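You operate a simulated robot arm through the tools that you are given. There is no shell and no other tool. Be economical: measure what you need, move in short steps, check, and stop when the job is done.

The job below is to be done with a simulated robot arm. You get a single attempt, and the scene is never put back.

TASK
Bin the dip with the earliest date and put the latest one in the well with the blue dot.
Fine: shut the bin lid again.

Only the result counts: the job must be done as asked and must still hold three seconds after the hand-in. Knocking over, shifting, dropping, spilling or breaking anything else fails it. Lids that push on must go on centred and level and be pressed home; caps that screw on are set level and turned clockwise until they are tight.

THE ROBOT
A 6-joint arm with a two-finger parallel gripper, fixed in place. Base frame: the origin is at the foot of the arm, x ahead of it, y to its left, z up; the work surface is at about z = 0.9. Lengths are in m, angles in rad, forces in N, time in s.
With the tool pointing down near the work surface it reaches from about 0.24 to 0.66 m from the base axis. Its first joint turns from -1.152 to 1.152 rad. Payload 2.9 kg.
The TCP is the grasp point between the finger pads, 0.03 m short of the fingertips. In the tool frame z runs along the fingers and y along their closing line. The gripper opens to 0.11 m. The fingers are 0.02 m wide and 0.01 m thick; the gripper's body (0.048 by 0.112 m) begins 0.055 m behind the TCP.
Orientation is that of the tool frame in the base frame, as [roll, pitch, yaw] about the fixed x, y, z axes, in that order (R = Rz(yaw) Ry(pitch) Rx(roll)). With the fingers straight down and closing along the base's y, the tool's x points along the base's -x, its y along +y and its z along -z.

THE INTERFACE
- The arm moves only by the tool apply_moves. Its argument "deltas" is text: rows parted by semicolons, each of 7 numbers parted by spaces: the opening, from 0 (shut) to 1 (fully open), then the shift along the tool's x, y, z in m, then the turn, a rotation vector about the tool's x, y, z in rad. In form: grip tx ty tz ax ay az; .... A call has 1 to 12 rows; each row shifts and turns the commanded pose from where the row before left it, along the tool's axes as they then stand. A row lasts 0.2 s, in which the tool goes at most 0.05 m and 0.15 rad; a call with a longer step from one row to the next is refused whole, and so is a gripper value outside its range. Where a pose cannot be reached the arm comes as near as it can. A force on the tool above 40 N (or 10 N above the force at the start of the call, whichever is more), or a blocked arm, ends the call early, and 0.2 s more pass. The fingers move at their own pace (about 0.108 m/s each) and stop on an object; they squeeze with about 44 N. The grip force told is the motor's: it shows also when the fingers shut on nothing. Time passes only in rows, and 0.2 s behind the last, so rows that do not move let the fingers close. The reply holds the time, the measured pose of the TCP, the force on the tool along the base axes, the opening and the grip force, in the units named above and with some noise.
- Cameras (640 x 400 px; columns grow to the right, rows downward): "scene" is fixed at [0.071, 0.4369, 1.3872]; the picture's right is [-0.78, -0.62, 0.00], its down [-0.31, 0.39, -0.87] and it looks along [0.54, -0.68, -0.50] (base axes); focal length 339 px, centre (320, 200). "wrist" rides on the gripper at [-0.036, 0, -0.057] in the tool frame; the picture's right is [0.00, -1.00, 0.00], its down [0.97, 0.00, -0.24] and it looks along [0.24, 0.00, 0.97] (tool axes); focal length 218 px, centre (320, 200). There is no depth. A picture from a camera that has moved, and an enlarged one, comes with that camera's place and axes in the base frame and with its lens. The place of the scene camera against the robot may be out by one fixed shift of up to 0.012 m in any direction.
- grab_frame(camera): a new picture of that camera. It takes no simulated time.
- enlarge(camera, box): a new picture of the part [left, top, right, bottom] of that camera's present view, enlarged. It takes no simulated time.
- hand_in(): hands the job in; it is judged then, once.

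Go step by step. Nothing tells you positions but the pictures and the camera data: compare them with the known pose of the tool, close in by small moves and look again before you grip or let go. The budget is 120 turns and 84 pictures, counting those below and the enlarged ones. Unless the task says otherwise, let go and move clear before handing in, and close with one line.

The tools are called after "Emit:" as a command line: name --argument value ..., lists and objects as JSON in quotes. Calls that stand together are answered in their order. apply_moves: Moves the arm, as the interface text tells. Its arguments: {"type":"object","properties":{"deltas":{"type":"string"}},"required":["deltas"]} The other tools are called the same way: grab_frame (camera) takes a picture; enlarge (camera, box) takes an enlarged picture of a part of a camera's view; hand_in () hands the job in.

At the start:

```text
time: 0.0
ee_pos: [0.3327, -0.144, 1.1316]
tool_rot: [-3.141, -0.001, -3.14]
contact_force: [-0.2, -0.2, -0.1]
gripper_width: 0.11
grip_force: 0.0
```

scene: 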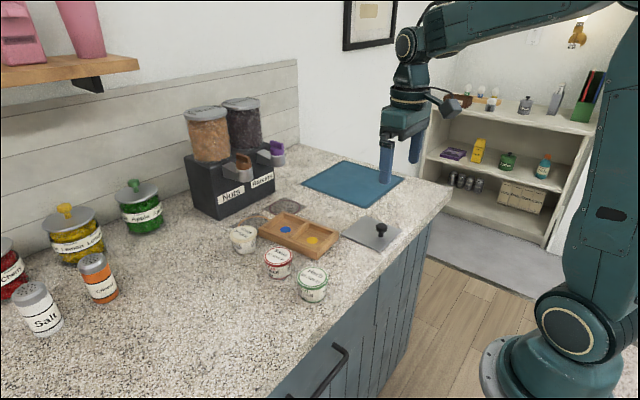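
wrist: 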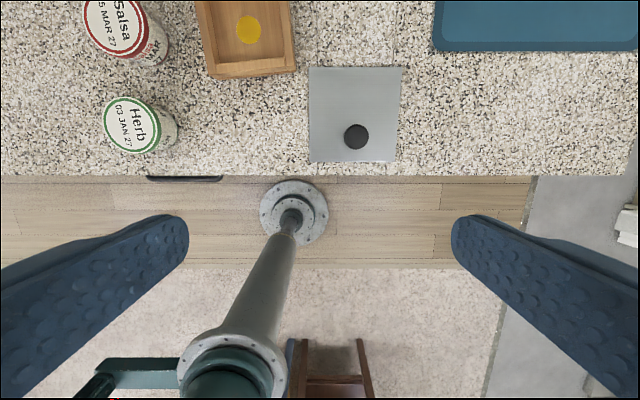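

I see three dip tubs, a tray with two wells (blue and yellow dots) and a grey plate with a black knob that is probably the bin lid. I'll enlarge to read the dates and check the bin.

Emit:
enlarge --camera "scene" --box '[220, 190, 420, 315]'

Emit:
enlarge --camera "wrist" --box '[60, 0, 420, 225]'

```text
3.20 times, centred on (320, 252) of scene
camera zoom: at [0.071, 0.4369, 1.3872], right [-0.78, -0.62, 0.0], down [-0.31, 0.39, -0.87], along [0.54, -0.68, -0.5], focal length 1085 px, centre (320, 32)
```

zoom: 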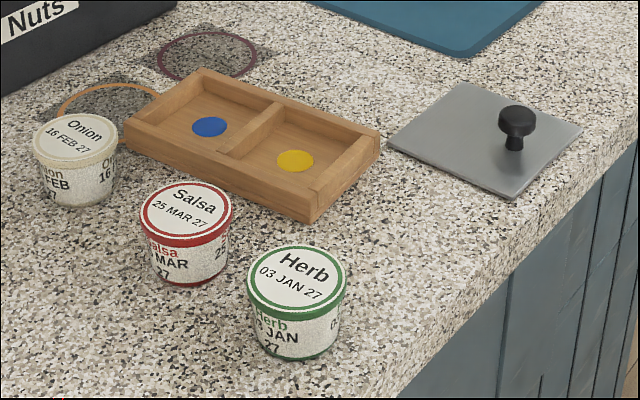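

```text
1.78 times, centred on (240, 112) of wrist
camera zoom: at [0.3679, -0.143, 1.1879], right [0.0, -1.0, 0.0], down [-0.97, 0.0, 0.24], along [-0.24, 0.0, -0.97], focal length 388 px, centre (462, 356)
```

zoom: 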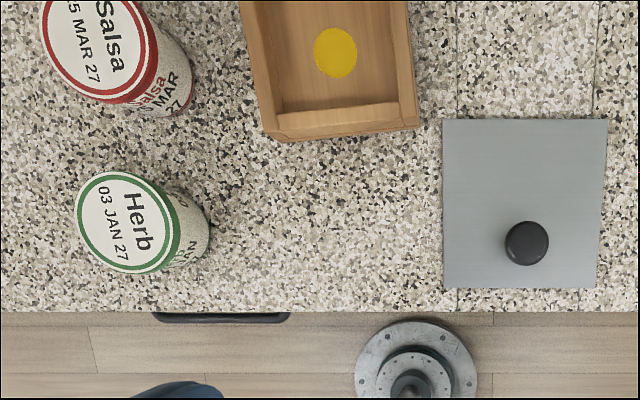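

The earliest is Herb (03 JAN 27) and the latest is Salsa (25 MAR 27). The lid is about 0.11 m square around (0.405, -0.188), with its knob near (0.38, -0.185). I'll move nearer to see how it opens.

Emit:
apply_moves --deltas "1 -0.035 -0.015 0.01 0 0 0;1 -0.035 -0.015 0.01 0 0 0;1 -0.03 -0.013 0.01 0 0 0;1 0 0 0 0 0 0"

Emit:
grab_frame --camera "wrist"

Emit:
enlarge --camera "scene" --box '[330, 200, 430, 262]'

```text
time: 1.0
ee_pos: [0.4318, -0.188, 1.1015]
tool_rot: [3.141, 0.001, 3.142]
contact_force: [-0.3, 0.0, -0.1]
gripper_width: 0.11
grip_force: 0.1
```

```text
79 pictures are left
camera wrist: at [0.4681, -0.187, 1.1561], right [0.0, -1.0, 0.0], down [-0.97, 0.0, 0.24], along [-0.24, 0.0, -0.97], focal length 218 px, centre (320, 200)
```

wrist: 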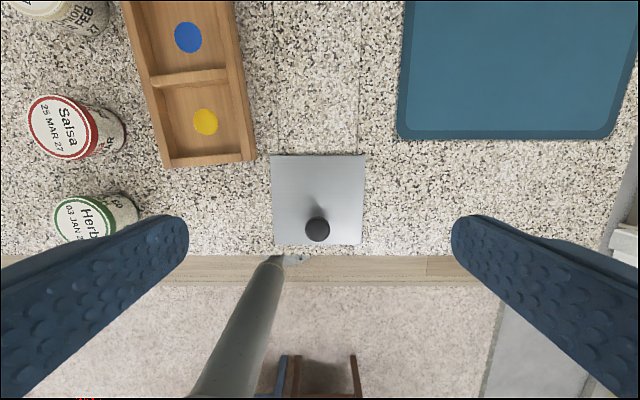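

```text
6.40 times, centred on (380, 231) of scene
camera zoom: at [0.071, 0.4369, 1.3872], right [-0.78, -0.62, 0.0], down [-0.31, 0.39, -0.87], along [0.54, -0.68, -0.5], focal length 2169 px, centre (-64, 2)
```

zoom: 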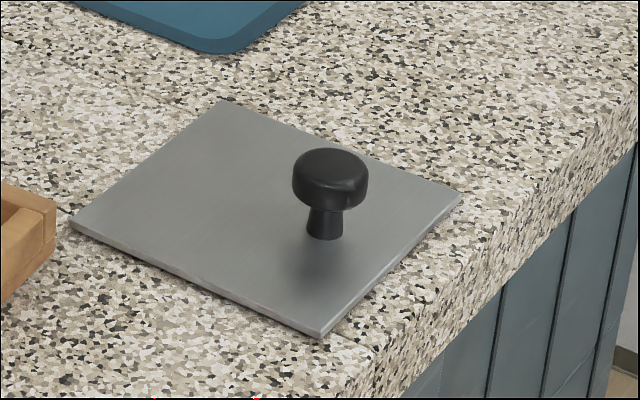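

The counter seams around the lid only show the edges of the hole. I'll enlarge the view to look for a hinge.

Emit:
enlarge --camera "wrist" --box '[250, 140, 390, 260]'

```text
3.33 times, centred on (320, 200) of wrist
camera zoom: at [0.4681, -0.187, 1.1561], right [0.0, -1.0, 0.0], down [-0.97, 0.0, 0.24], along [-0.24, 0.0, -0.97], focal length 728 px, centre (320, 200)
```

zoom: 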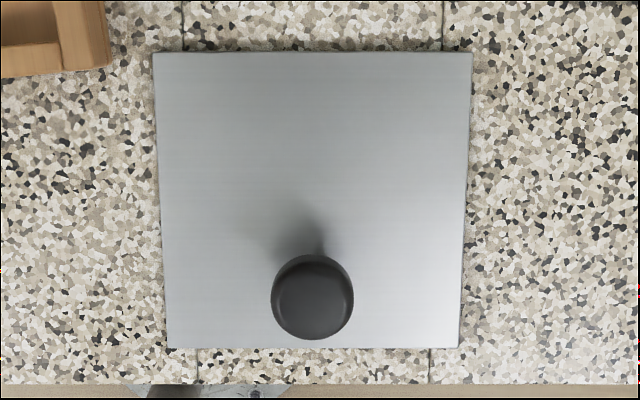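

The lid shows no visible hinge, so I'll go down to the knob at about (0.382, -0.184) and test it with a small lift. First I'll hover above it and check.

Emit:
apply_moves --deltas "0.6 0.025 0.002 0.04 0 0 0;0.6 0.025 0.002 0.04 0 0 0;0.6 0 0 0.03 0 0 0;0.6 0 0 0 0 0 0"

Emit:
grab_frame --camera "wrist"

Emit:
enlarge --camera "scene" --box '[310, 170, 450, 262]'

```text
time: 2.0
ee_pos: [0.38, -0.1827, 0.9917]
tool_rot: [-3.14, 0.0, 3.141]
contact_force: [0.7, -0.9, -0.4]
gripper_width: 0.0661
grip_force: 0.0
```

```text
76 pictures are left
camera wrist: at [0.4161, -0.1819, 1.0463], right [0.0, -1.0, 0.0], down [-0.97, 0.0, 0.24], along [-0.24, 0.0, -0.97], focal length 218 px, centre (320, 200)
```

wrist: 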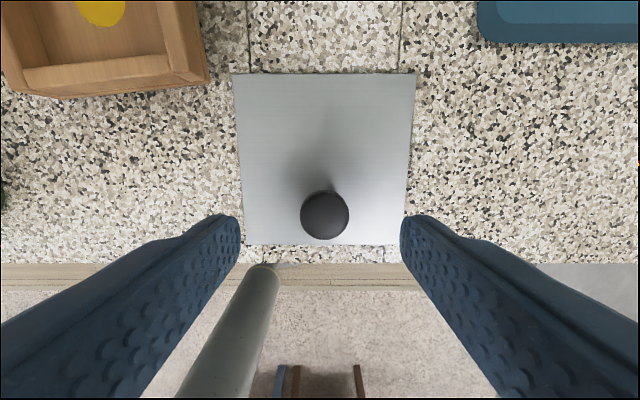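

```text
4.35 times, centred on (380, 216) of scene
camera zoom: at [0.071, 0.4369, 1.3872], right [-0.78, -0.62, 0.0], down [-0.31, 0.39, -0.87], along [0.54, -0.68, -0.5], focal length 1474 px, centre (59, 130)
```

zoom: 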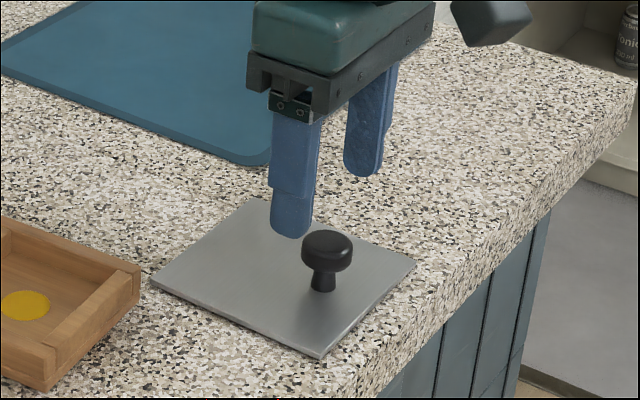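

The knob lies at (0.380, -0.185), between the fingers. I'll descend, grip it and lift a few millimetres as a test.

Emit:
apply_moves --deltas "0.6 0 -0.002 0.025 0 0 0;0.6 0 0 0.025 0 0 0;0.6 0 0 0 0 0 0;0.1 0 0 0 0 0 0;0.1 0 0 0 0 0 0;0.1 0 0 0 0 0 0"

Emit:
enlarge --camera "scene" --box '[310, 170, 450, 262]'

```text
time: 3.4
ee_pos: [0.3814, -0.1854, 0.9417]
tool_rot: [-3.141, 0.0, 3.141]
contact_force: [0.3, 3.7, -4.5]
gripper_width: 0.0298
grip_force: 44.3
```

```text
4.35 times, centred on (380, 216) of scene
camera zoom: at [0.0711, 0.437, 1.3872], right [-0.78, -0.62, 0.0], down [-0.31, 0.39, -0.87], along [0.54, -0.68, -0.5], focal length 1474 px, centre (59, 130)
```

zoom: 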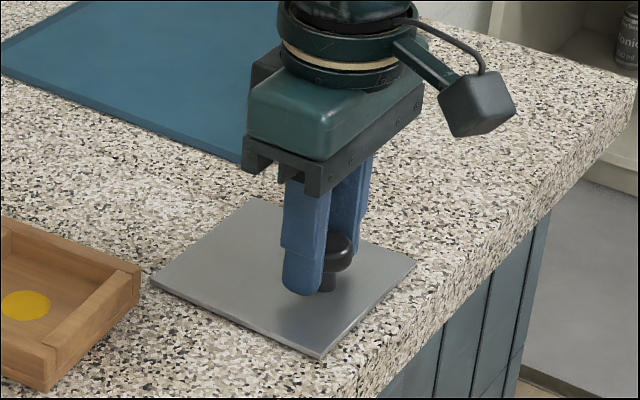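

The knob is gripped (0.030 m across). I'll lift by about 12 mm and watch how the lid behaves.

Emit:
apply_moves --deltas "0.1 0 0 -0.004 0 0 0;0.1 0 0 -0.004 0 0 0;0.1 0 0 -0.004 0 0 0;0.1 0 0 0 0 0 0"

Emit:
enlarge --camera "scene" --box '[310, 170, 450, 262]'

Emit:
grab_frame --camera "wrist"

```text
time: 4.4
ee_pos: [0.3813, -0.1852, 0.9538]
tool_rot: [3.14, -0.004, 3.141]
contact_force: [-0.5, -6.0, -31.2]
gripper_width: 0.0298
grip_force: 45.3
```

```text
4.35 times, centred on (380, 216) of scene
camera zoom: at [0.0714, 0.4366, 1.3873], right [-0.78, -0.62, 0.0], down [-0.31, 0.39, -0.87], along [0.54, -0.68, -0.5], focal length 1474 px, centre (59, 130)
```

zoom: 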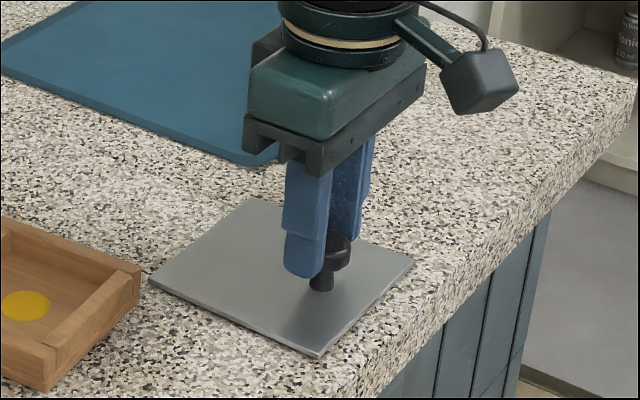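

```text
72 pictures are left
camera wrist: at [0.4174, -0.1845, 1.0089], right [0.0, -1.0, 0.0], down [-0.97, 0.0, 0.24], along [-0.24, 0.0, -0.97], focal length 218 px, centre (320, 200)
```

wrist: 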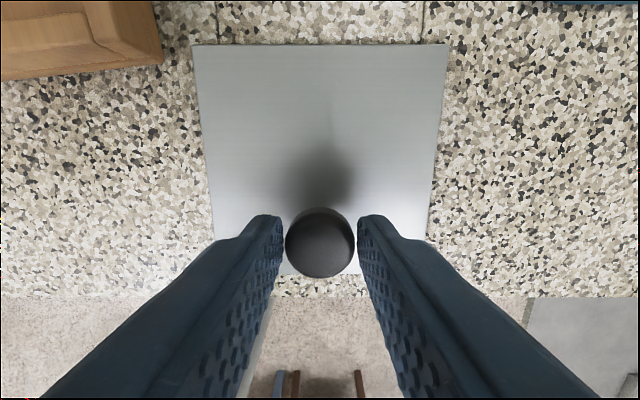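

The fingers slipped up the knob at about 30 N and the lid stayed flat, so it seems to slide rather than lift. I'll regrip lower and gently try sliding it along +x.

Emit:
apply_moves --deltas "0.5 0 0 0 0 0 0;0.5 0 0 0 0 0 0;0.5 0 0 0.012 0 0 0;0.1 0 0 0 0 0 0;0.1 0 0 0 0 0 0;0.1 -0.004 0 0 0 0 0;0.1 -0.004 0 0 0 0 0;0.1 0 0 0 0 0 0"

Emit:
enlarge --camera "scene" --box '[310, 170, 450, 262]'

```text
time: 6.2
ee_pos: [0.39, -0.1854, 0.942]
tool_rot: [-3.141, 0.001, 3.139]
contact_force: [0.6, -10.0, -8.1]
gripper_width: 0.0298
grip_force: 45.6
```

```text
4.35 times, centred on (380, 216) of scene
camera zoom: at [0.0711, 0.4366, 1.3873], right [-0.78, -0.62, 0.0], down [-0.31, 0.39, -0.87], along [0.54, -0.68, -0.5], focal length 1474 px, centre (59, 130)
```

zoom: 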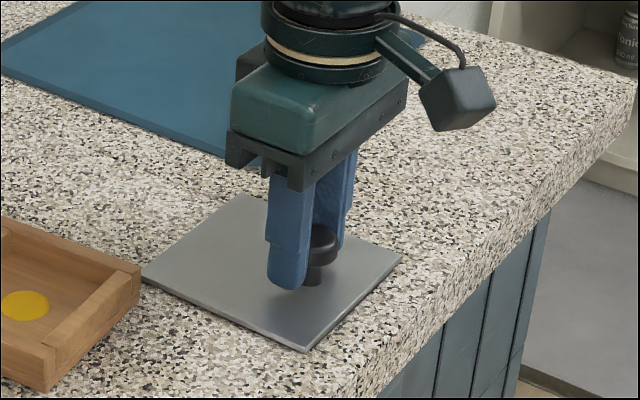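

The lid slides along +x with little force. I'll keep sliding it away, checking the clearance to the tray (about 1 cm) as I go.

Emit:
apply_moves --deltas "0.1 -0.008 0 0 0 0 0;0.1 -0.008 0 0 0 0 0;0.1 -0.008 0 0 0 0 0;0.1 -0.008 0 0 0 0 0;0.1 -0.008 0 0 0 0 0;0.1 0 0 0 0 0 0"

Emit:
enlarge --camera "scene" --box '[270, 150, 450, 262]'

Emit:
grab_frame --camera "wrist"

```text
time: 7.6
ee_pos: [0.429, -0.1848, 0.9426]
tool_rot: [-3.141, -0.001, 3.138]
contact_force: [-1.0, -24.9, -17.8]
gripper_width: 0.0299
grip_force: 45.0
```

```text
3.56 times, centred on (360, 206) of scene
camera zoom: at [0.0713, 0.4362, 1.3874], right [-0.78, -0.62, 0.0], down [-0.31, 0.39, -0.87], along [0.54, -0.68, -0.5], focal length 1205 px, centre (178, 179)
```

zoom: 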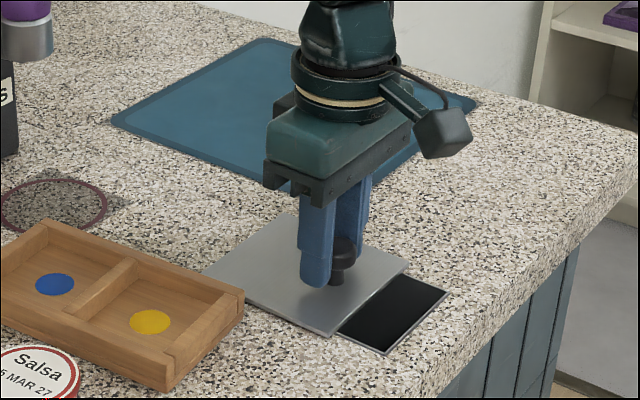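

```text
69 pictures are left
camera wrist: at [0.465, -0.1844, 0.9976], right [0.0, -1.0, 0.0], down [-0.97, 0.0, 0.24], along [-0.24, 0.0, -0.97], focal length 218 px, centre (320, 200)
```

wrist: 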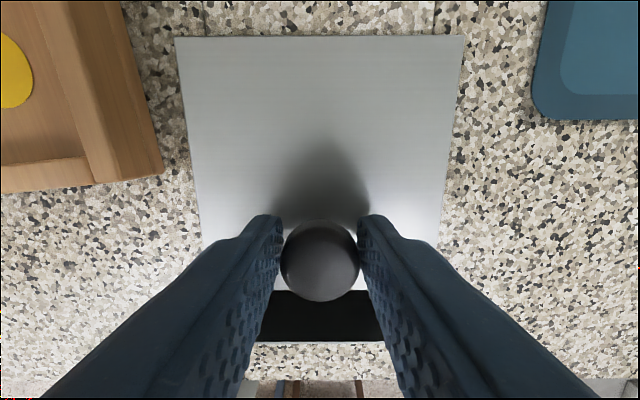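

The bin hole is showing and the lid slides straight, but some sideways force is building up. I'll regrip to release it and slide on with a slight -y correction.

Emit:
apply_moves --deltas "0.4 0 0 0 0 0 0;0.4 0 -0.0015 0 0 0 0;0.1 0 0 0 0 0 0;0.1 0 0 0 0 0 0;0.1 -0.009 -0.0003 0 0 0 0;0.1 -0.009 -0.0003 0 0 0 0;0.1 -0.009 -0.0003 0 0 0 0;0.1 -0.009 0 0 0 0 0;0.1 -0.009 0 0 0 0 0;0.1 -0.009 0 0 0 0 0;0.1 0 0 0 0 0 0"

Emit:
enlarge --camera "scene" --box '[270, 150, 450, 262]'

Emit:
grab_frame --camera "wrist"

```text
time: 10.0
ee_pos: [0.4809, -0.185, 0.9425]
tool_rot: [3.139, -0.005, 3.141]
contact_force: [-21.6, 17.9, 21.5]
gripper_width: 0.0296
grip_force: 45.7
```

```text
3.56 times, centred on (360, 206) of scene
camera zoom: at [0.0701, 0.4375, 1.387], right [-0.78, -0.62, 0.0], down [-0.31, 0.39, -0.87], along [0.54, -0.68, -0.5], focal length 1205 px, centre (178, 179)
```

zoom: 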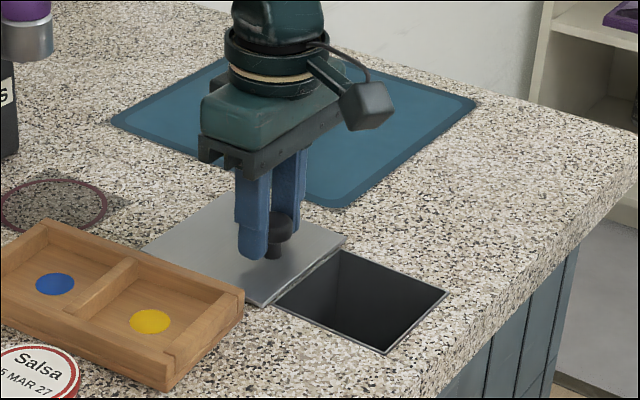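

```text
67 pictures are left
camera wrist: at [0.5179, -0.1846, 0.9979], right [0.0, -1.0, 0.0], down [-0.97, 0.0, 0.25], along [-0.25, 0.0, -0.97], focal length 218 px, centre (320, 200)
```

wrist: 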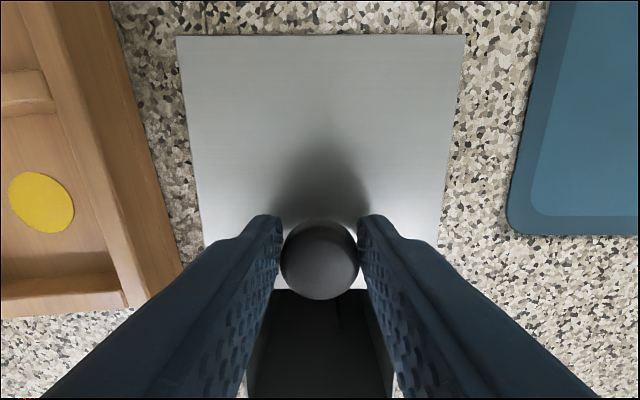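

The lid has reached its end stop and the hole is fully open. I'll let go, rise and look at the tubs from above.

Emit:
apply_moves --deltas "0.5 0 0 0 0 0 0;0.5 0 0 0 0 0 0;0.5 0 0 -0.04 0 0 0;0.8 0 0 -0.04 0 0 0;0.8 0 0 -0.05 0 0 0;0.8 0.02 0.04 -0.02 0 0 0;0.8 0.02 0.04 0 0 0 0;0.8 0.02 0.04 0 0 0 0;0.8 0 0.04 0 0 0 0;0.8 0 0.04 0 0 0 0;0.8 0 0.035 0 0 0 0;0.8 0 0 0 0 0 0"

Emit:
grab_frame --camera "wrist"

Emit:
grab_frame --camera "scene"

```text
time: 12.6
ee_pos: [0.4223, 0.0471, 1.09]
tool_rot: [-3.139, -0.001, -3.141]
contact_force: [0.4, 0.5, 0.0]
gripper_width: 0.0878
grip_force: 0.0
```

```text
66 pictures are left
camera wrist: at [0.4583, 0.0478, 1.1454], right [0.0, -1.0, 0.0], down [-0.97, 0.0, 0.24], along [-0.24, 0.0, -0.97], focal length 218 px, centre (320, 200)
```

wrist: 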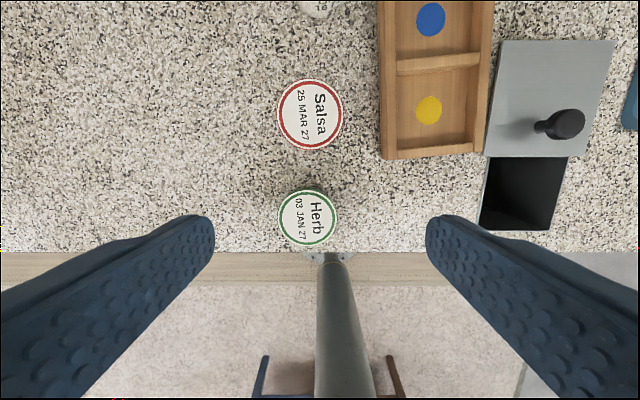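

```text
65 pictures are left
```

scene: 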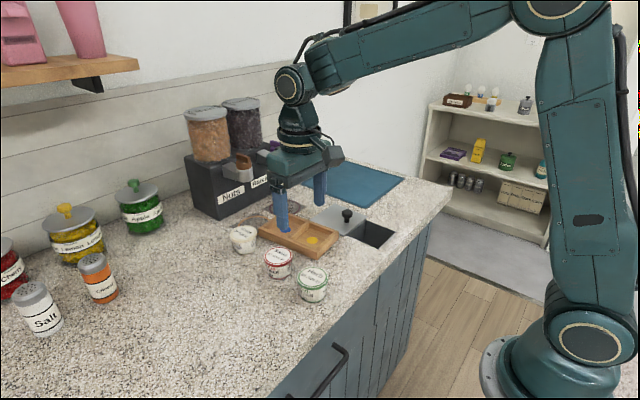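

Herb is at about (0.391, 0.059) and Salsa at about (0.486, 0.056), both roughly 0.056 m across. The open hole is centred near (0.403, -0.182). I'll hover over Herb with the gripper fully open.

Emit:
apply_moves --deltas "1 0.031 0.012 0.02 0 0 0;1 0 0 0.04 0 0 0;1 0 0 0.03 0 0 0;1 0 0 0 0 0 0"

Emit:
grab_frame --camera "wrist"

Emit:
enlarge --camera "scene" --box '[220, 200, 380, 310]'

```text
time: 13.6
ee_pos: [0.3937, 0.0567, 1.0018]
tool_rot: [3.141, 0.0, 3.141]
contact_force: [-0.1, 0.4, -1.1]
gripper_width: 0.11
grip_force: 0.1
```

```text
64 pictures are left
camera wrist: at [0.4289, 0.0584, 1.0572], right [0.0, -1.0, 0.0], down [-0.97, 0.0, 0.24], along [-0.24, 0.0, -0.97], focal length 218 px, centre (320, 200)
```

wrist: 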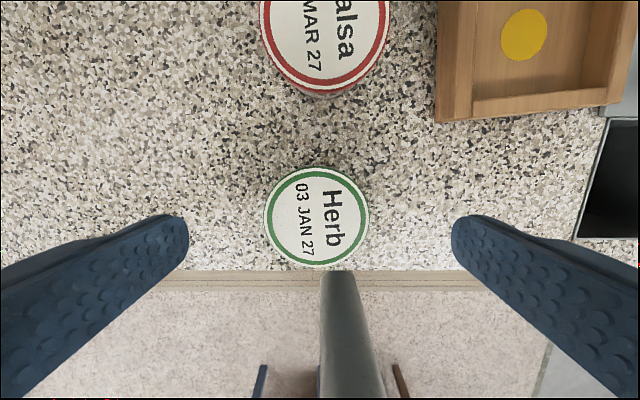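

```text
3.64 times, centred on (300, 255) of scene
camera zoom: at [0.071, 0.4369, 1.3872], right [-0.78, -0.62, 0.0], down [-0.31, 0.39, -0.87], along [0.54, -0.68, -0.5], focal length 1232 px, centre (393, 0)
```

zoom: 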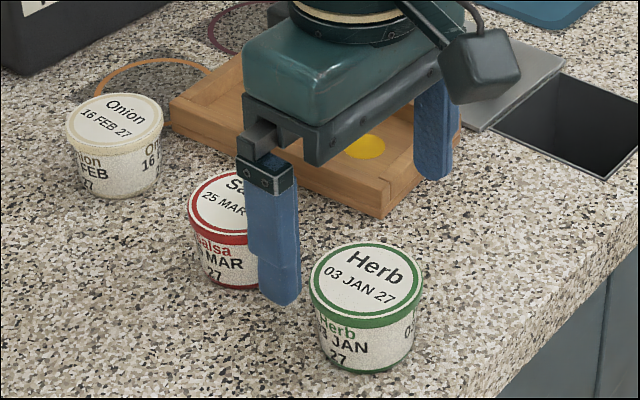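

Herb is centred at (0.3916, 0.060), within a couple of millimetres of the TCP. I'll descend to z ≈ 0.936 and grip.

Emit:
apply_moves --deltas "1 0.0015 0.002 0.03 0 0 0;1 0 0 0.025 0 0 0;1 0 0 0.01 0 0 0;1 0 0 0 0 0 0;0.45 0 0 0 0 0 0;0.45 0 0 0 0 0 0;0.45 0 0 0 0 0 0"

Emit:
enlarge --camera "scene" --box '[220, 200, 380, 310]'

```text
time: 15.2
ee_pos: [0.3905, 0.0617, 0.9361]
tool_rot: [-3.141, 0.0, -3.14]
contact_force: [0.1, 0.3, -0.7]
gripper_width: 0.0579
grip_force: 43.9
```

```text
3.64 times, centred on (300, 255) of scene
camera zoom: at [0.071, 0.4369, 1.3872], right [-0.78, -0.62, 0.0], down [-0.31, 0.39, -0.87], along [0.54, -0.68, -0.5], focal length 1232 px, centre (393, 0)
```

zoom: 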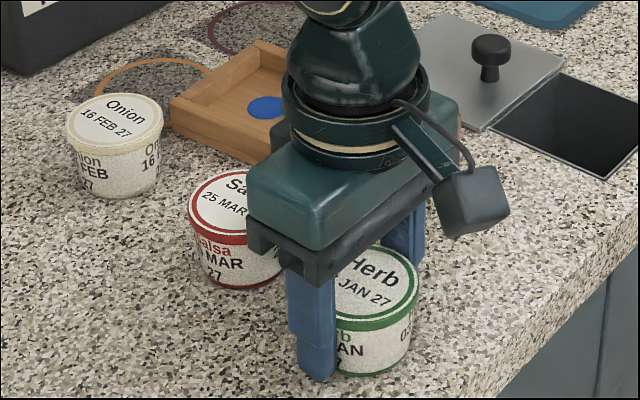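

Herb is held at 0.058 m. I'll lift it and carry it towards the bin opening.

Emit:
apply_moves --deltas "0.45 0 0 -0.03 0 0 0;0.45 0 0 -0.04 0 0 0;0.45 0 0 -0.02 0 0 0;0.45 -0.003 -0.04 0 0 0 0;0.45 -0.003 -0.04 0 0 0 0;0.45 -0.003 -0.04 0 0 0 0;0.45 -0.003 -0.04 0 0 0 0;0.45 0 -0.04 0 0 0 0;0.45 0 -0.043 0 0 0 0;0.45 0 0 0 0 0 0"

Emit:
grab_frame --camera "wrist"

Emit:
enlarge --camera "scene" --box '[270, 150, 450, 262]'

```text
time: 17.4
ee_pos: [0.4015, -0.1812, 1.0239]
tool_rot: [-3.141, 0.0, -3.141]
contact_force: [0.0, -0.2, -1.1]
gripper_width: 0.0576
grip_force: 44.1
```

```text
61 pictures are left
camera wrist: at [0.4371, -0.1807, 1.0796], right [0.0, -1.0, 0.0], down [-0.97, 0.0, 0.24], along [-0.24, 0.0, -0.97], focal length 218 px, centre (320, 200)
```

wrist: 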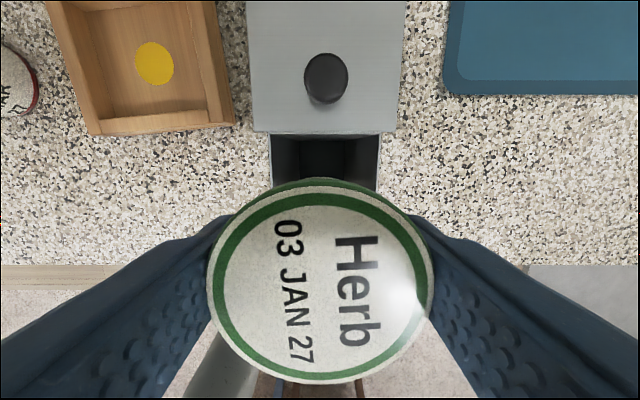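

```text
3.56 times, centred on (360, 206) of scene
camera zoom: at [0.071, 0.4369, 1.3872], right [-0.78, -0.62, 0.0], down [-0.31, 0.39, -0.87], along [0.54, -0.68, -0.5], focal length 1205 px, centre (178, 179)
```

zoom: 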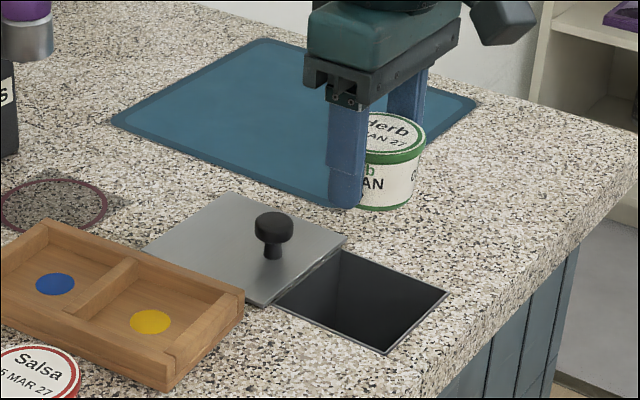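

Herb hangs above the hole. The hole centre comes out at about (0.403, -0.184), so I'll correct by 3 mm, lower to just above the rim and check.

Emit:
apply_moves --deltas "0.45 -0.0015 -0.003 0.03 0 0 0;0.45 0 0 0.03 0 0 0;0.45 0 0 0.02 0 0 0;0.45 0 0 0 0 0 0"

Emit:
enlarge --camera "scene" --box '[310, 170, 450, 262]'

Emit:
grab_frame --camera "wrist"

```text
time: 18.4
ee_pos: [0.4042, -0.184, 0.9458]
tool_rot: [-3.141, -0.001, -3.14]
contact_force: [1.0, 0.5, -0.5]
gripper_width: 0.0577
grip_force: 44.5
```

```text
4.35 times, centred on (380, 216) of scene
camera zoom: at [0.071, 0.4369, 1.3872], right [-0.78, -0.62, 0.0], down [-0.31, 0.39, -0.87], along [0.54, -0.68, -0.5], focal length 1474 px, centre (59, 130)
```

zoom: 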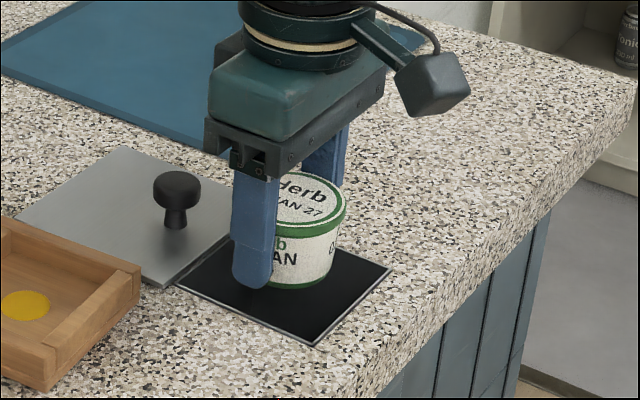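

```text
58 pictures are left
camera wrist: at [0.4396, -0.1835, 1.0008], right [0.0, -1.0, 0.0], down [-0.97, 0.0, 0.24], along [-0.24, 0.0, -0.97], focal length 218 px, centre (320, 200)
```

wrist: 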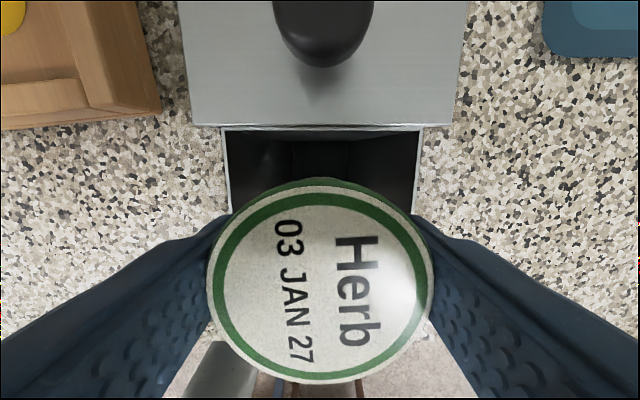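

The tub is centred over the hole with about 15 mm of clearance all round. I'll release it so it drops in.

Emit:
apply_moves --deltas "0.8 0 0 0 0 0 0;0.8 0 0 0 0 0 0;0.8 0 0 0 0 0 0;0.8 0 0 -0.03 0 0 0;0.8 0 0 -0.05 0 0 0;0.8 0 0 -0.03 0 0 0;0.8 0 0 0 0 0 0"

Emit:
grab_frame --camera "wrist"

Emit:
enlarge --camera "scene" --box '[220, 150, 450, 294]'

```text
time: 20.0
ee_pos: [0.403, -0.1852, 1.0566]
tool_rot: [3.141, 0.0, 3.141]
contact_force: [-0.6, -0.2, 0.1]
gripper_width: 0.0881
grip_force: 0.1
```

```text
57 pictures are left
camera wrist: at [0.4385, -0.1851, 1.1119], right [0.0, -1.0, 0.0], down [-0.97, 0.0, 0.24], along [-0.24, 0.0, -0.97], focal length 218 px, centre (320, 200)
```

wrist: 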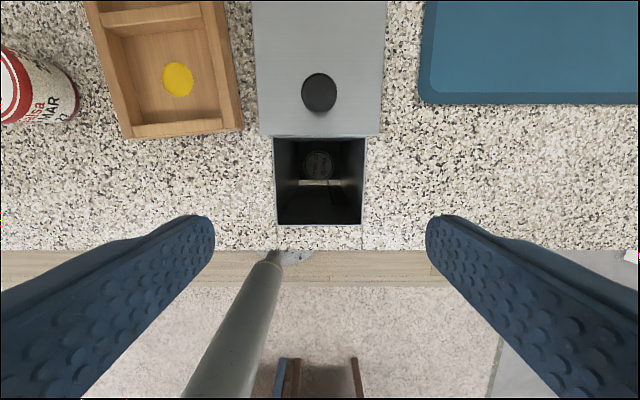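

```text
2.78 times, centred on (335, 222) of scene
camera zoom: at [0.071, 0.4369, 1.3872], right [-0.78, -0.62, 0.0], down [-0.31, 0.39, -0.87], along [0.54, -0.68, -0.5], focal length 942 px, centre (278, 139)
```

zoom: 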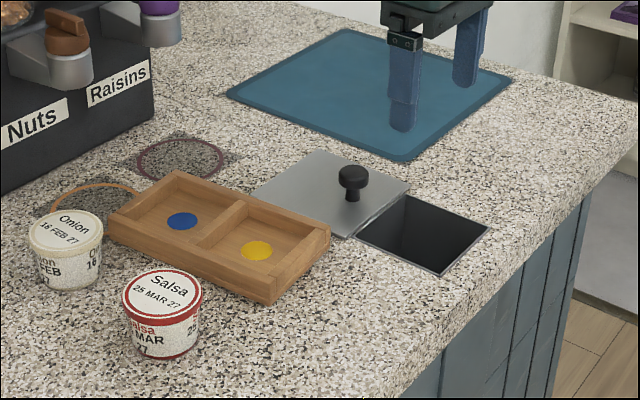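

Herb is at the bottom of the bin. Next I'll grip the knob at about (0.479, -0.186) and slide the lid shut.

Emit:
apply_moves --deltas "0.5 -0.04 0 0 0 0 0;0.5 -0.0365 0 0.02 0 0 0;0.5 0 0 0.04 0 0 0;0.5 0 0 0.04 0 0 0;0.5 0 0 0.013 0 0 0;0.5 0 0 0 0 0 0;0.1 0 0 0 0 0 0;0.1 0 0 0 0 0 0;0.1 0 0 0 0 0 0"

Emit:
grab_frame --camera "wrist"

```text
time: 22.0
ee_pos: [0.482, -0.1836, 0.9437]
tool_rot: [-3.139, -0.001, 3.137]
contact_force: [-0.1, -27.0, -9.0]
gripper_width: 0.0298
grip_force: 44.9
```

```text
55 pictures are left
camera wrist: at [0.5176, -0.1844, 1.0004], right [-0.01, -1.0, 0.0], down [-0.97, 0.01, 0.24], along [-0.24, 0.0, -0.97], focal length 218 px, centre (320, 200)
```

wrist: 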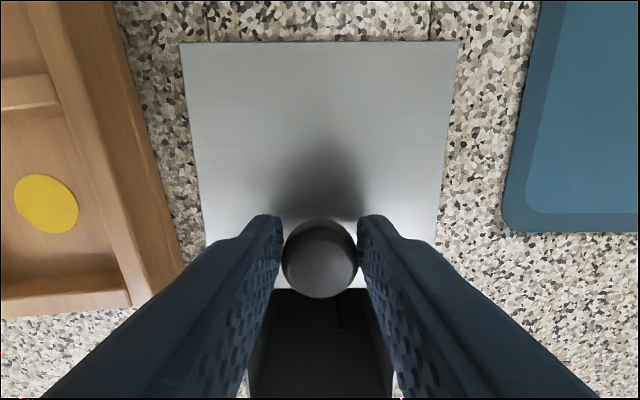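

The knob is gripped again. I'll ease the sideways force and slide the lid back along -x.

Emit:
apply_moves --deltas "0.1 0 -0.0012 0 0 0 0;0.1 0.009 0 0 0 0 0;0.1 0.009 0 0 0 0 0;0.1 0.009 0 0 0 0 0;0.1 0.009 0 0 0 0 0;0.1 0.009 0 0 0 0 0;0.1 0.009 0 0 0 0 0;0.1 0.009 0 0 0 0 0;0.1 0.009 0 0 0 0 0;0.1 0.009 0 0 0 0 0;0.1 0.009 0 0 0 0 0;0.1 0 0 0 0 0 0"

```text
time: 24.6
ee_pos: [0.393, -0.1851, 0.9448]
tool_rot: [3.141, 0.002, -3.141]
contact_force: [0.6, -1.9, 12.6]
gripper_width: 0.0296
grip_force: 44.5
```

The lid is almost shut at x = 0.393. I'll push the last 12 mm gently until it meets the stop.

Emit:
apply_moves --deltas "0.1 0.005 0 0 0 0 0;0.1 0.004 0 0 0 0 0;0.1 0.003 0 0 0 0 0;0.1 0.002 0 0 0 0 0;0.1 0 0 0 0 0 0"

Emit:
grab_frame --camera "wrist"

Emit:
enlarge --camera "scene" --box '[310, 170, 450, 262]'

```text
time: 25.8
ee_pos: [0.3817, -0.1859, 0.9454]
tool_rot: [-3.139, 0.009, -3.137]
contact_force: [28.4, -1.9, -6.2]
gripper_width: 0.0299
grip_force: 45.1
```

```text
54 pictures are left
camera wrist: at [0.4169, -0.1841, 1.0005], right [0.0, -1.0, 0.0], down [-0.97, 0.0, 0.23], along [-0.23, 0.0, -0.97], focal length 218 px, centre (320, 200)
```

wrist: 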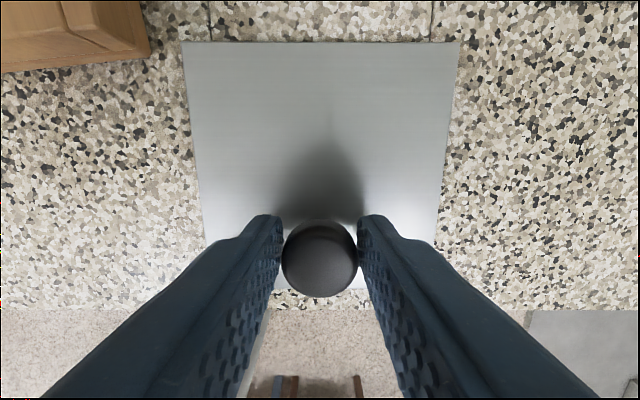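

```text
4.35 times, centred on (380, 216) of scene
camera zoom: at [0.0718, 0.4368, 1.3872], right [-0.78, -0.62, 0.0], down [-0.31, 0.39, -0.87], along [0.54, -0.68, -0.5], focal length 1474 px, centre (59, 130)
```

zoom: 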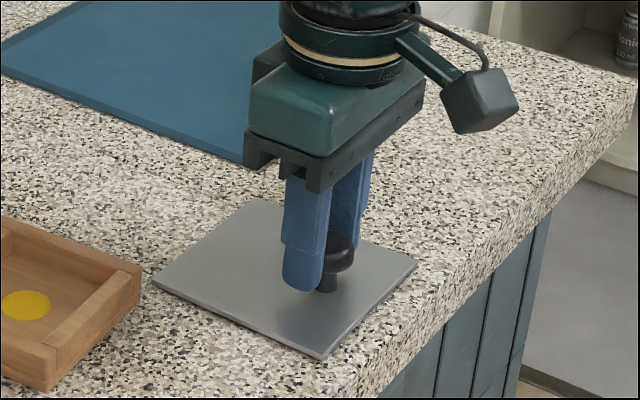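

The lid is shut against its stop. I'll let go, rise and move over Salsa.

Emit:
apply_moves --deltas "0.5 0 0 0 0 0 0;0.5 0 0 0 0 0 0;0.5 0 0 -0.04 0 0 0;0.8 0 0 -0.05 0 0 0;1 -0.02 0.04 -0.03 0 0 0;1 -0.02 0.04 0 0 0 0;1 -0.02 0.04 0 0 0 0;1 -0.02 0.04 0 0 0 0;1 -0.02 0.04 0 0 0 0;1 -0.003 0.0405 0 0 0 0;1 0 0 0.04 0 0 0;1 0 0 0 0 0 0"

Emit:
grab_frame --camera "wrist"

Emit:
enlarge --camera "scene" --box '[220, 150, 450, 294]'

```text
refused: row 5 steps farther than a row can; nothing moved
```

```text
52 pictures are left
camera wrist: at [0.4169, -0.1841, 1.0005], right [0.0, -1.0, 0.0], down [-0.97, 0.0, 0.23], along [-0.23, 0.0, -0.97], focal length 218 px, centre (320, 200)
```

wrist: 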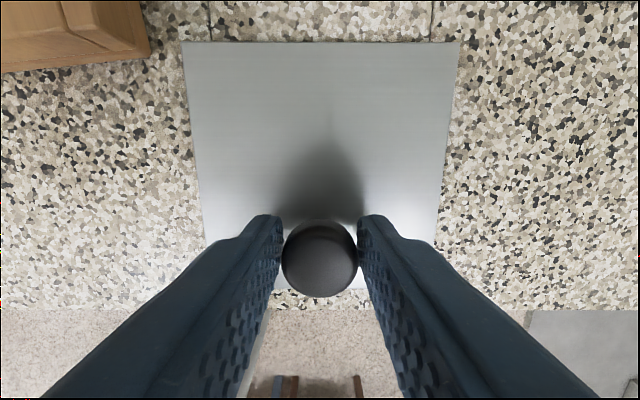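

```text
2.78 times, centred on (335, 222) of scene
camera zoom: at [0.0718, 0.4368, 1.3872], right [-0.78, -0.62, 0.0], down [-0.31, 0.39, -0.87], along [0.54, -0.68, -0.5], focal length 942 px, centre (278, 139)
```

zoom: 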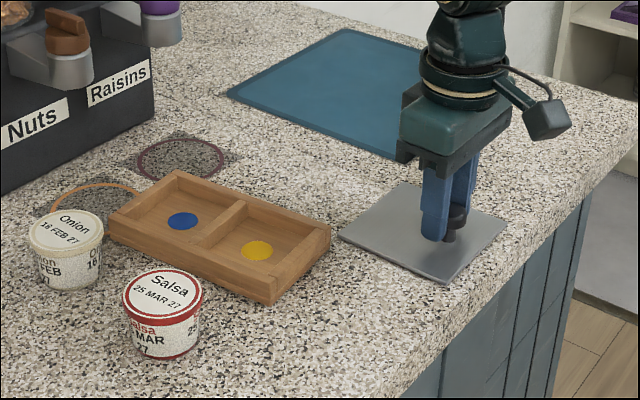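

One row was too long, so nothing moved. I'll resend it with shorter steps.

Emit:
apply_moves --deltas "0.5 0 0 0 0 0 0;0.5 0 0 0 0 0 0;0.5 0 0 -0.045 0 0 0;0.8 0 0 -0.048 0 0 0;1 -0.02 0.04 -0.01 0 0 0;1 -0.02 0.04 0 0 0 0;1 -0.02 0.04 0 0 0 0;1 -0.02 0.04 0 0 0 0;1 -0.02 0.04 0 0 0 0;1 -0.003 0.0405 0 0 0 0;1 0 0 0.04 0 0 0;1 0 0 0 0 0 0"

Emit:
grab_frame --camera "wrist"

Emit:
enlarge --camera "scene" --box '[220, 150, 450, 294]'

```text
time: 28.4
ee_pos: [0.4796, 0.0588, 1.0099]
tool_rot: [-3.141, -0.001, 3.141]
contact_force: [-0.3, -0.6, -0.4]
gripper_width: 0.1098
grip_force: 0.1
```

```text
50 pictures are left
camera wrist: at [0.5156, 0.0598, 1.0646], right [0.0, -1.0, 0.0], down [-0.97, 0.0, 0.24], along [-0.24, 0.0, -0.97], focal length 218 px, centre (320, 200)
```

wrist: 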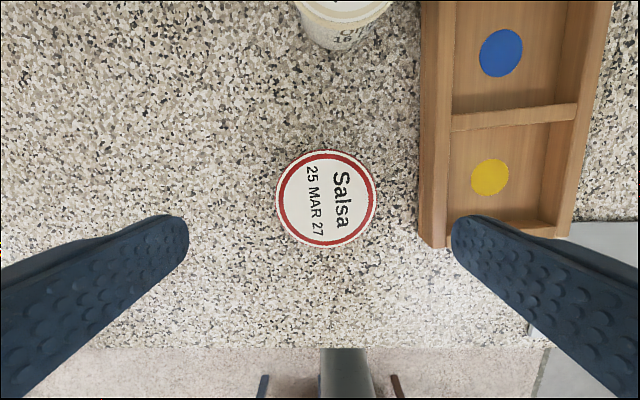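

```text
2.78 times, centred on (335, 222) of scene
camera zoom: at [0.071, 0.4369, 1.3872], right [-0.78, -0.62, 0.0], down [-0.31, 0.39, -0.87], along [0.54, -0.68, -0.5], focal length 942 px, centre (278, 139)
```

zoom: 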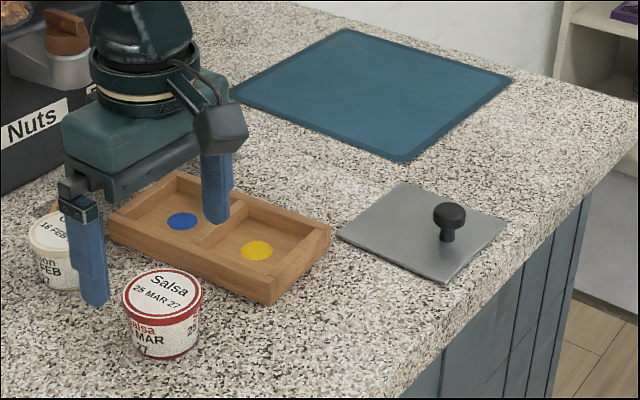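

Salsa is at (0.4867, 0.0564). The tray walls are about 25 mm high and the wells about 0.07 m wide, so I'll grip the tub high to keep the fingertips above the walls. I'll use a 0.088 m opening so the right finger clears the tray.

Emit:
apply_moves --deltas "0.8 -0.007 -0.0034 0 0 0 0;0.8 0 0 0.03 0 0 0;0.8 0 0 0.02 0 0 0;0.8 0 0 0.004 0 0 0;0.8 0 0 0 0 0 0"

Emit:
grab_frame --camera "wrist"

Emit:
enlarge --camera "scene" --box '[220, 200, 380, 310]'

```text
time: 29.6
ee_pos: [0.487, 0.0534, 0.9535]
tool_rot: [3.141, 0.0, 3.141]
contact_force: [-0.6, -0.4, 0.3]
gripper_width: 0.088
grip_force: 0.0
```

```text
48 pictures are left
camera wrist: at [0.5233, 0.0538, 1.0088], right [0.0, -1.0, 0.0], down [-0.97, 0.0, 0.24], along [-0.24, 0.0, -0.97], focal length 218 px, centre (320, 200)
```

wrist: 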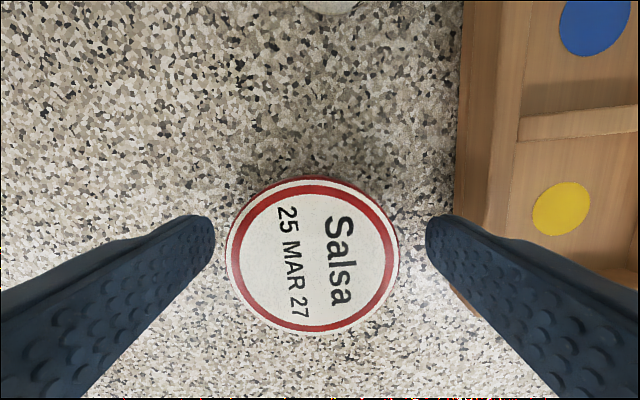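

```text
3.64 times, centred on (300, 255) of scene
camera zoom: at [0.071, 0.4369, 1.3872], right [-0.78, -0.62, 0.0], down [-0.31, 0.39, -0.87], along [0.54, -0.68, -0.5], focal length 1232 px, centre (393, 0)
```

zoom: 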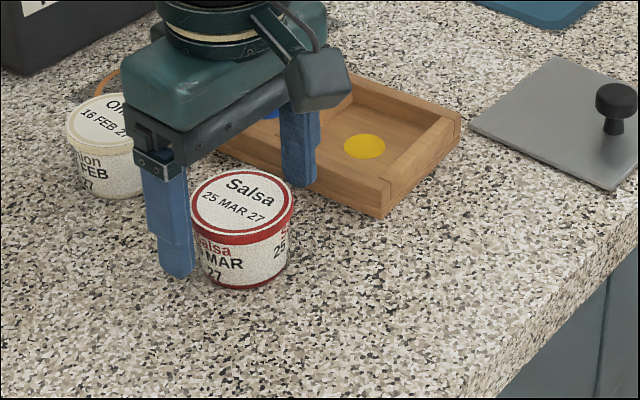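

Salsa sits at (0.488, 0.0565). I'll shift 2.6 mm in y, close, and lift slightly to test the hold.

Emit:
apply_moves --deltas "0.8 -0.001 0.0026 0 0 0 0;0.8 0 0 0 0 0 0;0.45 0 0 0 0 0 0;0.45 0 0 0 0 0 0;0.45 0 0 0 0 0 0;0.45 0 0 -0.02 0 0 0;0.45 0 0 -0.04 0 0 0;0.45 0 0 -0.04 0 0 0;0.45 0 0 0 0 0 0"

Emit:
enlarge --camera "scene" --box '[200, 130, 400, 255]'

Emit:
grab_frame --camera "wrist"

```text
time: 31.6
ee_pos: [0.4892, 0.0535, 1.0525]
tool_rot: [3.141, 0.0, -3.141]
contact_force: [0.4, -0.7, -1.0]
gripper_width: 0.0578
grip_force: 44.2
```

```text
3.20 times, centred on (300, 192) of scene
camera zoom: at [0.071, 0.4369, 1.3872], right [-0.78, -0.62, 0.0], down [-0.31, 0.39, -0.87], along [0.54, -0.68, -0.5], focal length 1085 px, centre (384, 224)
```

zoom: 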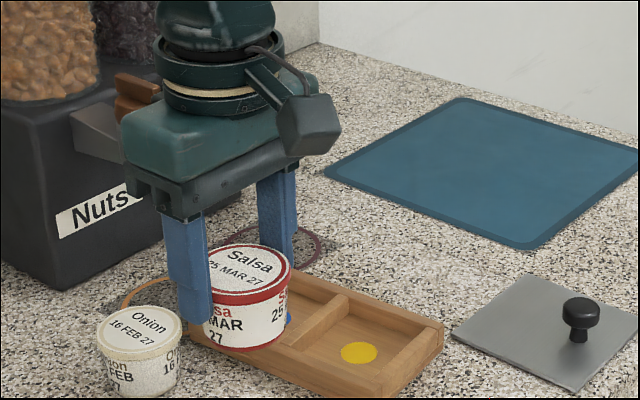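

```text
45 pictures are left
camera wrist: at [0.5251, 0.054, 1.1082], right [0.0, -1.0, 0.0], down [-0.97, 0.0, 0.24], along [-0.24, 0.0, -0.97], focal length 218 px, centre (320, 200)
```

wrist: 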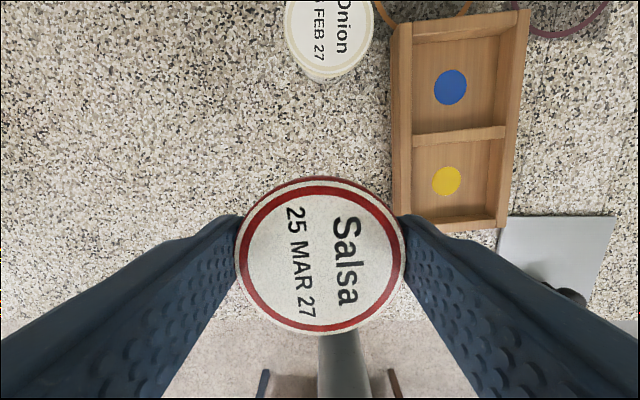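

Salsa is held securely. I'll enlarge the tray to locate the blue well accurately.

Emit:
enlarge --camera "wrist" --box '[360, 0, 560, 240]'

```text
1.67 times, centred on (460, 120) of wrist
camera zoom: at [0.5251, 0.054, 1.1082], right [0.0, -1.0, 0.0], down [-0.97, 0.0, 0.24], along [-0.24, 0.0, -0.97], focal length 364 px, centre (87, 333)
```

zoom: 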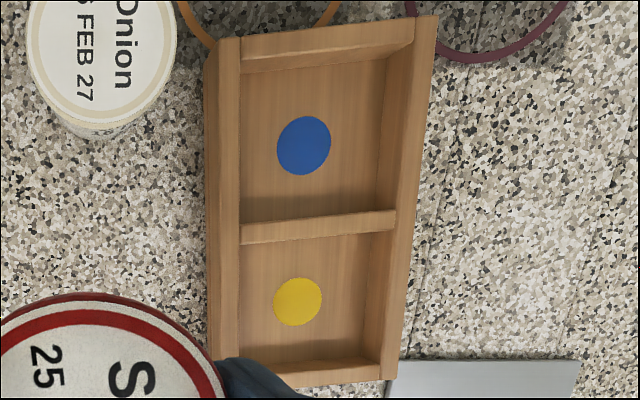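

The blue well spans roughly x 0.537–0.606 and y -0.017 to -0.094, so its centre is about (0.572, -0.0555). I'll carry Salsa there at height in short steps and check.

Emit:
apply_moves --deltas "0.45 0 -0.03 0 0 0 0;0.45 -0.02 -0.03 0 0 0 0;0.45 -0.02 -0.03 0 0 0 0;0.45 -0.02 -0.02 0 0 0 0;0.45 -0.023 0 0 0 0 0;0.45 0 0 0 0 0 0"

Emit:
grab_frame --camera "wrist"

Emit:
grab_frame --camera "scene"

```text
time: 33.0
ee_pos: [0.5753, -0.0564, 1.0562]
tool_rot: [-3.141, -0.002, 3.141]
contact_force: [0.7, -0.2, -0.6]
gripper_width: 0.0575
grip_force: 43.6
```

```text
43 pictures are left
camera wrist: at [0.6102, -0.0551, 1.1111], right [0.0, -1.0, 0.0], down [-0.97, 0.0, 0.24], along [-0.24, 0.0, -0.97], focal length 218 px, centre (320, 200)
```

wrist: 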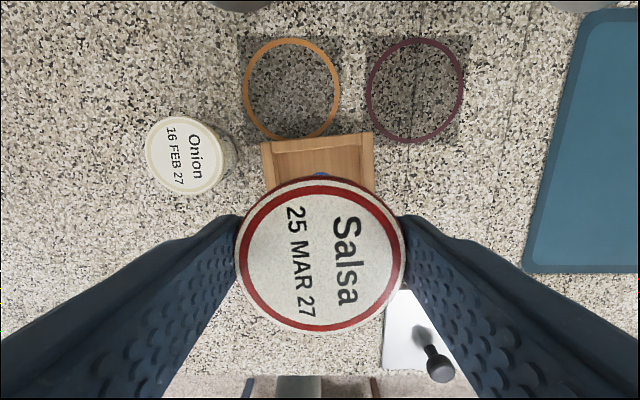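

```text
42 pictures are left
```

scene: 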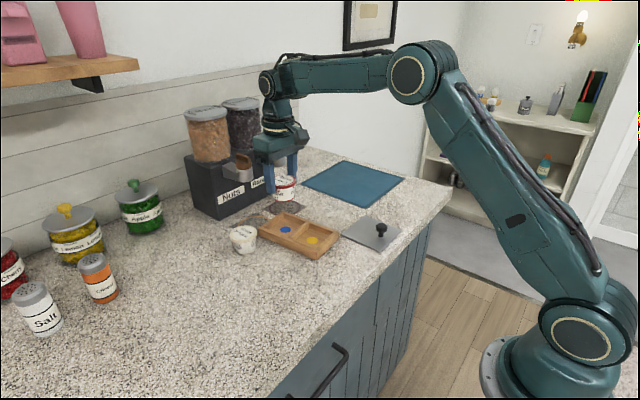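

I'm above the blue well, and this view puts its centre at about (0.571, -0.056). I'll correct by 3 mm, lower to just above the walls and check.

Emit:
apply_moves --deltas "0.45 0.003 -0.001 0.03 0 0 0;0.45 0 0 0.03 0 0 0;0.45 0 0 0.006 0 0 0;0.45 0 0 0 0 0 0"

Emit:
grab_frame --camera "wrist"

Emit:
enlarge --camera "scene" --box '[220, 170, 360, 262]'

```text
time: 34.0
ee_pos: [0.5697, -0.0552, 0.9898]
tool_rot: [3.141, 0.001, 3.141]
contact_force: [-0.4, -0.1, -1.5]
gripper_width: 0.0579
grip_force: 44.1
```

```text
41 pictures are left
camera wrist: at [0.6055, -0.0541, 1.0447], right [0.0, -1.0, 0.0], down [-0.97, 0.0, 0.24], along [-0.24, 0.0, -0.97], focal length 218 px, centre (320, 200)
```

wrist: 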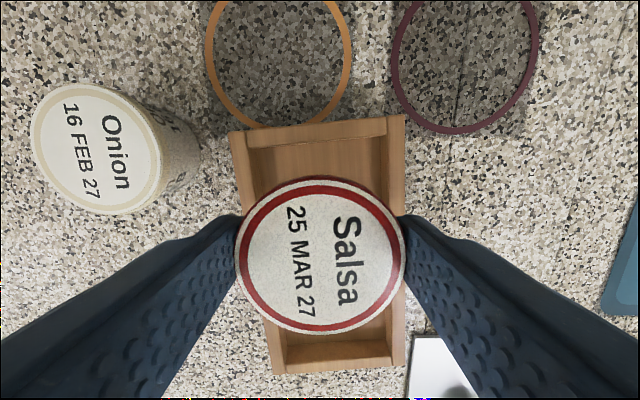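

```text
4.35 times, centred on (290, 216) of scene
camera zoom: at [0.071, 0.4369, 1.3872], right [-0.78, -0.62, 0.0], down [-0.31, 0.39, -0.87], along [0.54, -0.68, -0.5], focal length 1474 px, centre (450, 130)
```

zoom: 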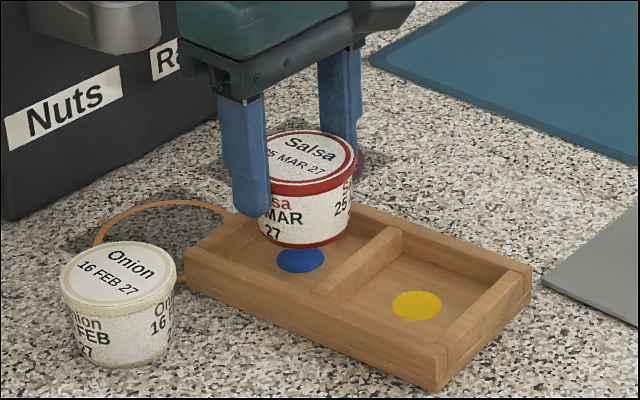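

The alignment is good: the well centre is about (0.572, -0.0555). I'll lower into the well in small steps and watch the force.

Emit:
apply_moves --deltas "0.45 -0.001 -0.0008 0.008 0 0 0;0.45 0 0 0.008 0 0 0;0.45 0 0 0.006 0 0 0;0.45 0 0 0.002 0 0 0;0.45 0 0 0 0 0 0"

Emit:
enlarge --camera "scene" --box '[220, 170, 360, 262]'

Emit:
grab_frame --camera "wrist"

```text
time: 35.2
ee_pos: [0.5709, -0.0569, 0.9641]
tool_rot: [-3.141, 0.001, 3.141]
contact_force: [-1.1, 0.5, -1.0]
gripper_width: 0.0576
grip_force: 43.8
```

```text
4.35 times, centred on (290, 216) of scene
camera zoom: at [0.071, 0.4369, 1.3872], right [-0.78, -0.62, 0.0], down [-0.31, 0.39, -0.87], along [0.54, -0.68, -0.5], focal length 1474 px, centre (450, 130)
```

zoom: 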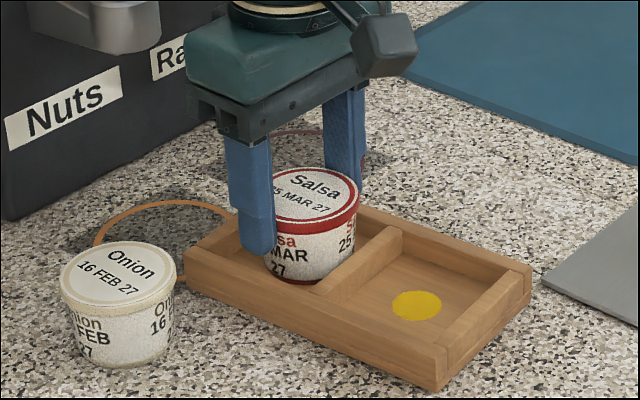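

```text
38 pictures are left
camera wrist: at [0.6055, -0.0563, 1.0194], right [0.0, -1.0, 0.0], down [-0.97, 0.0, 0.24], along [-0.24, 0.0, -0.97], focal length 218 px, centre (320, 200)
```

wrist: 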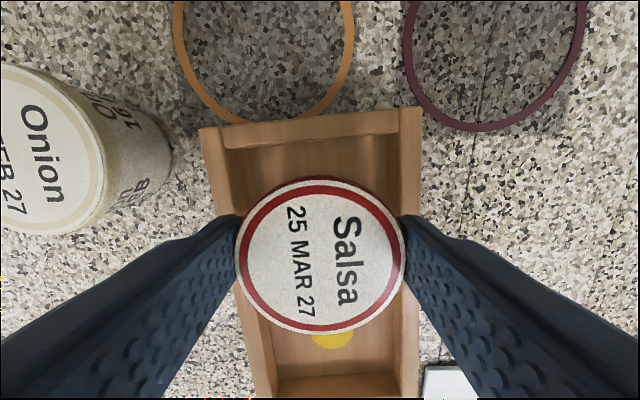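

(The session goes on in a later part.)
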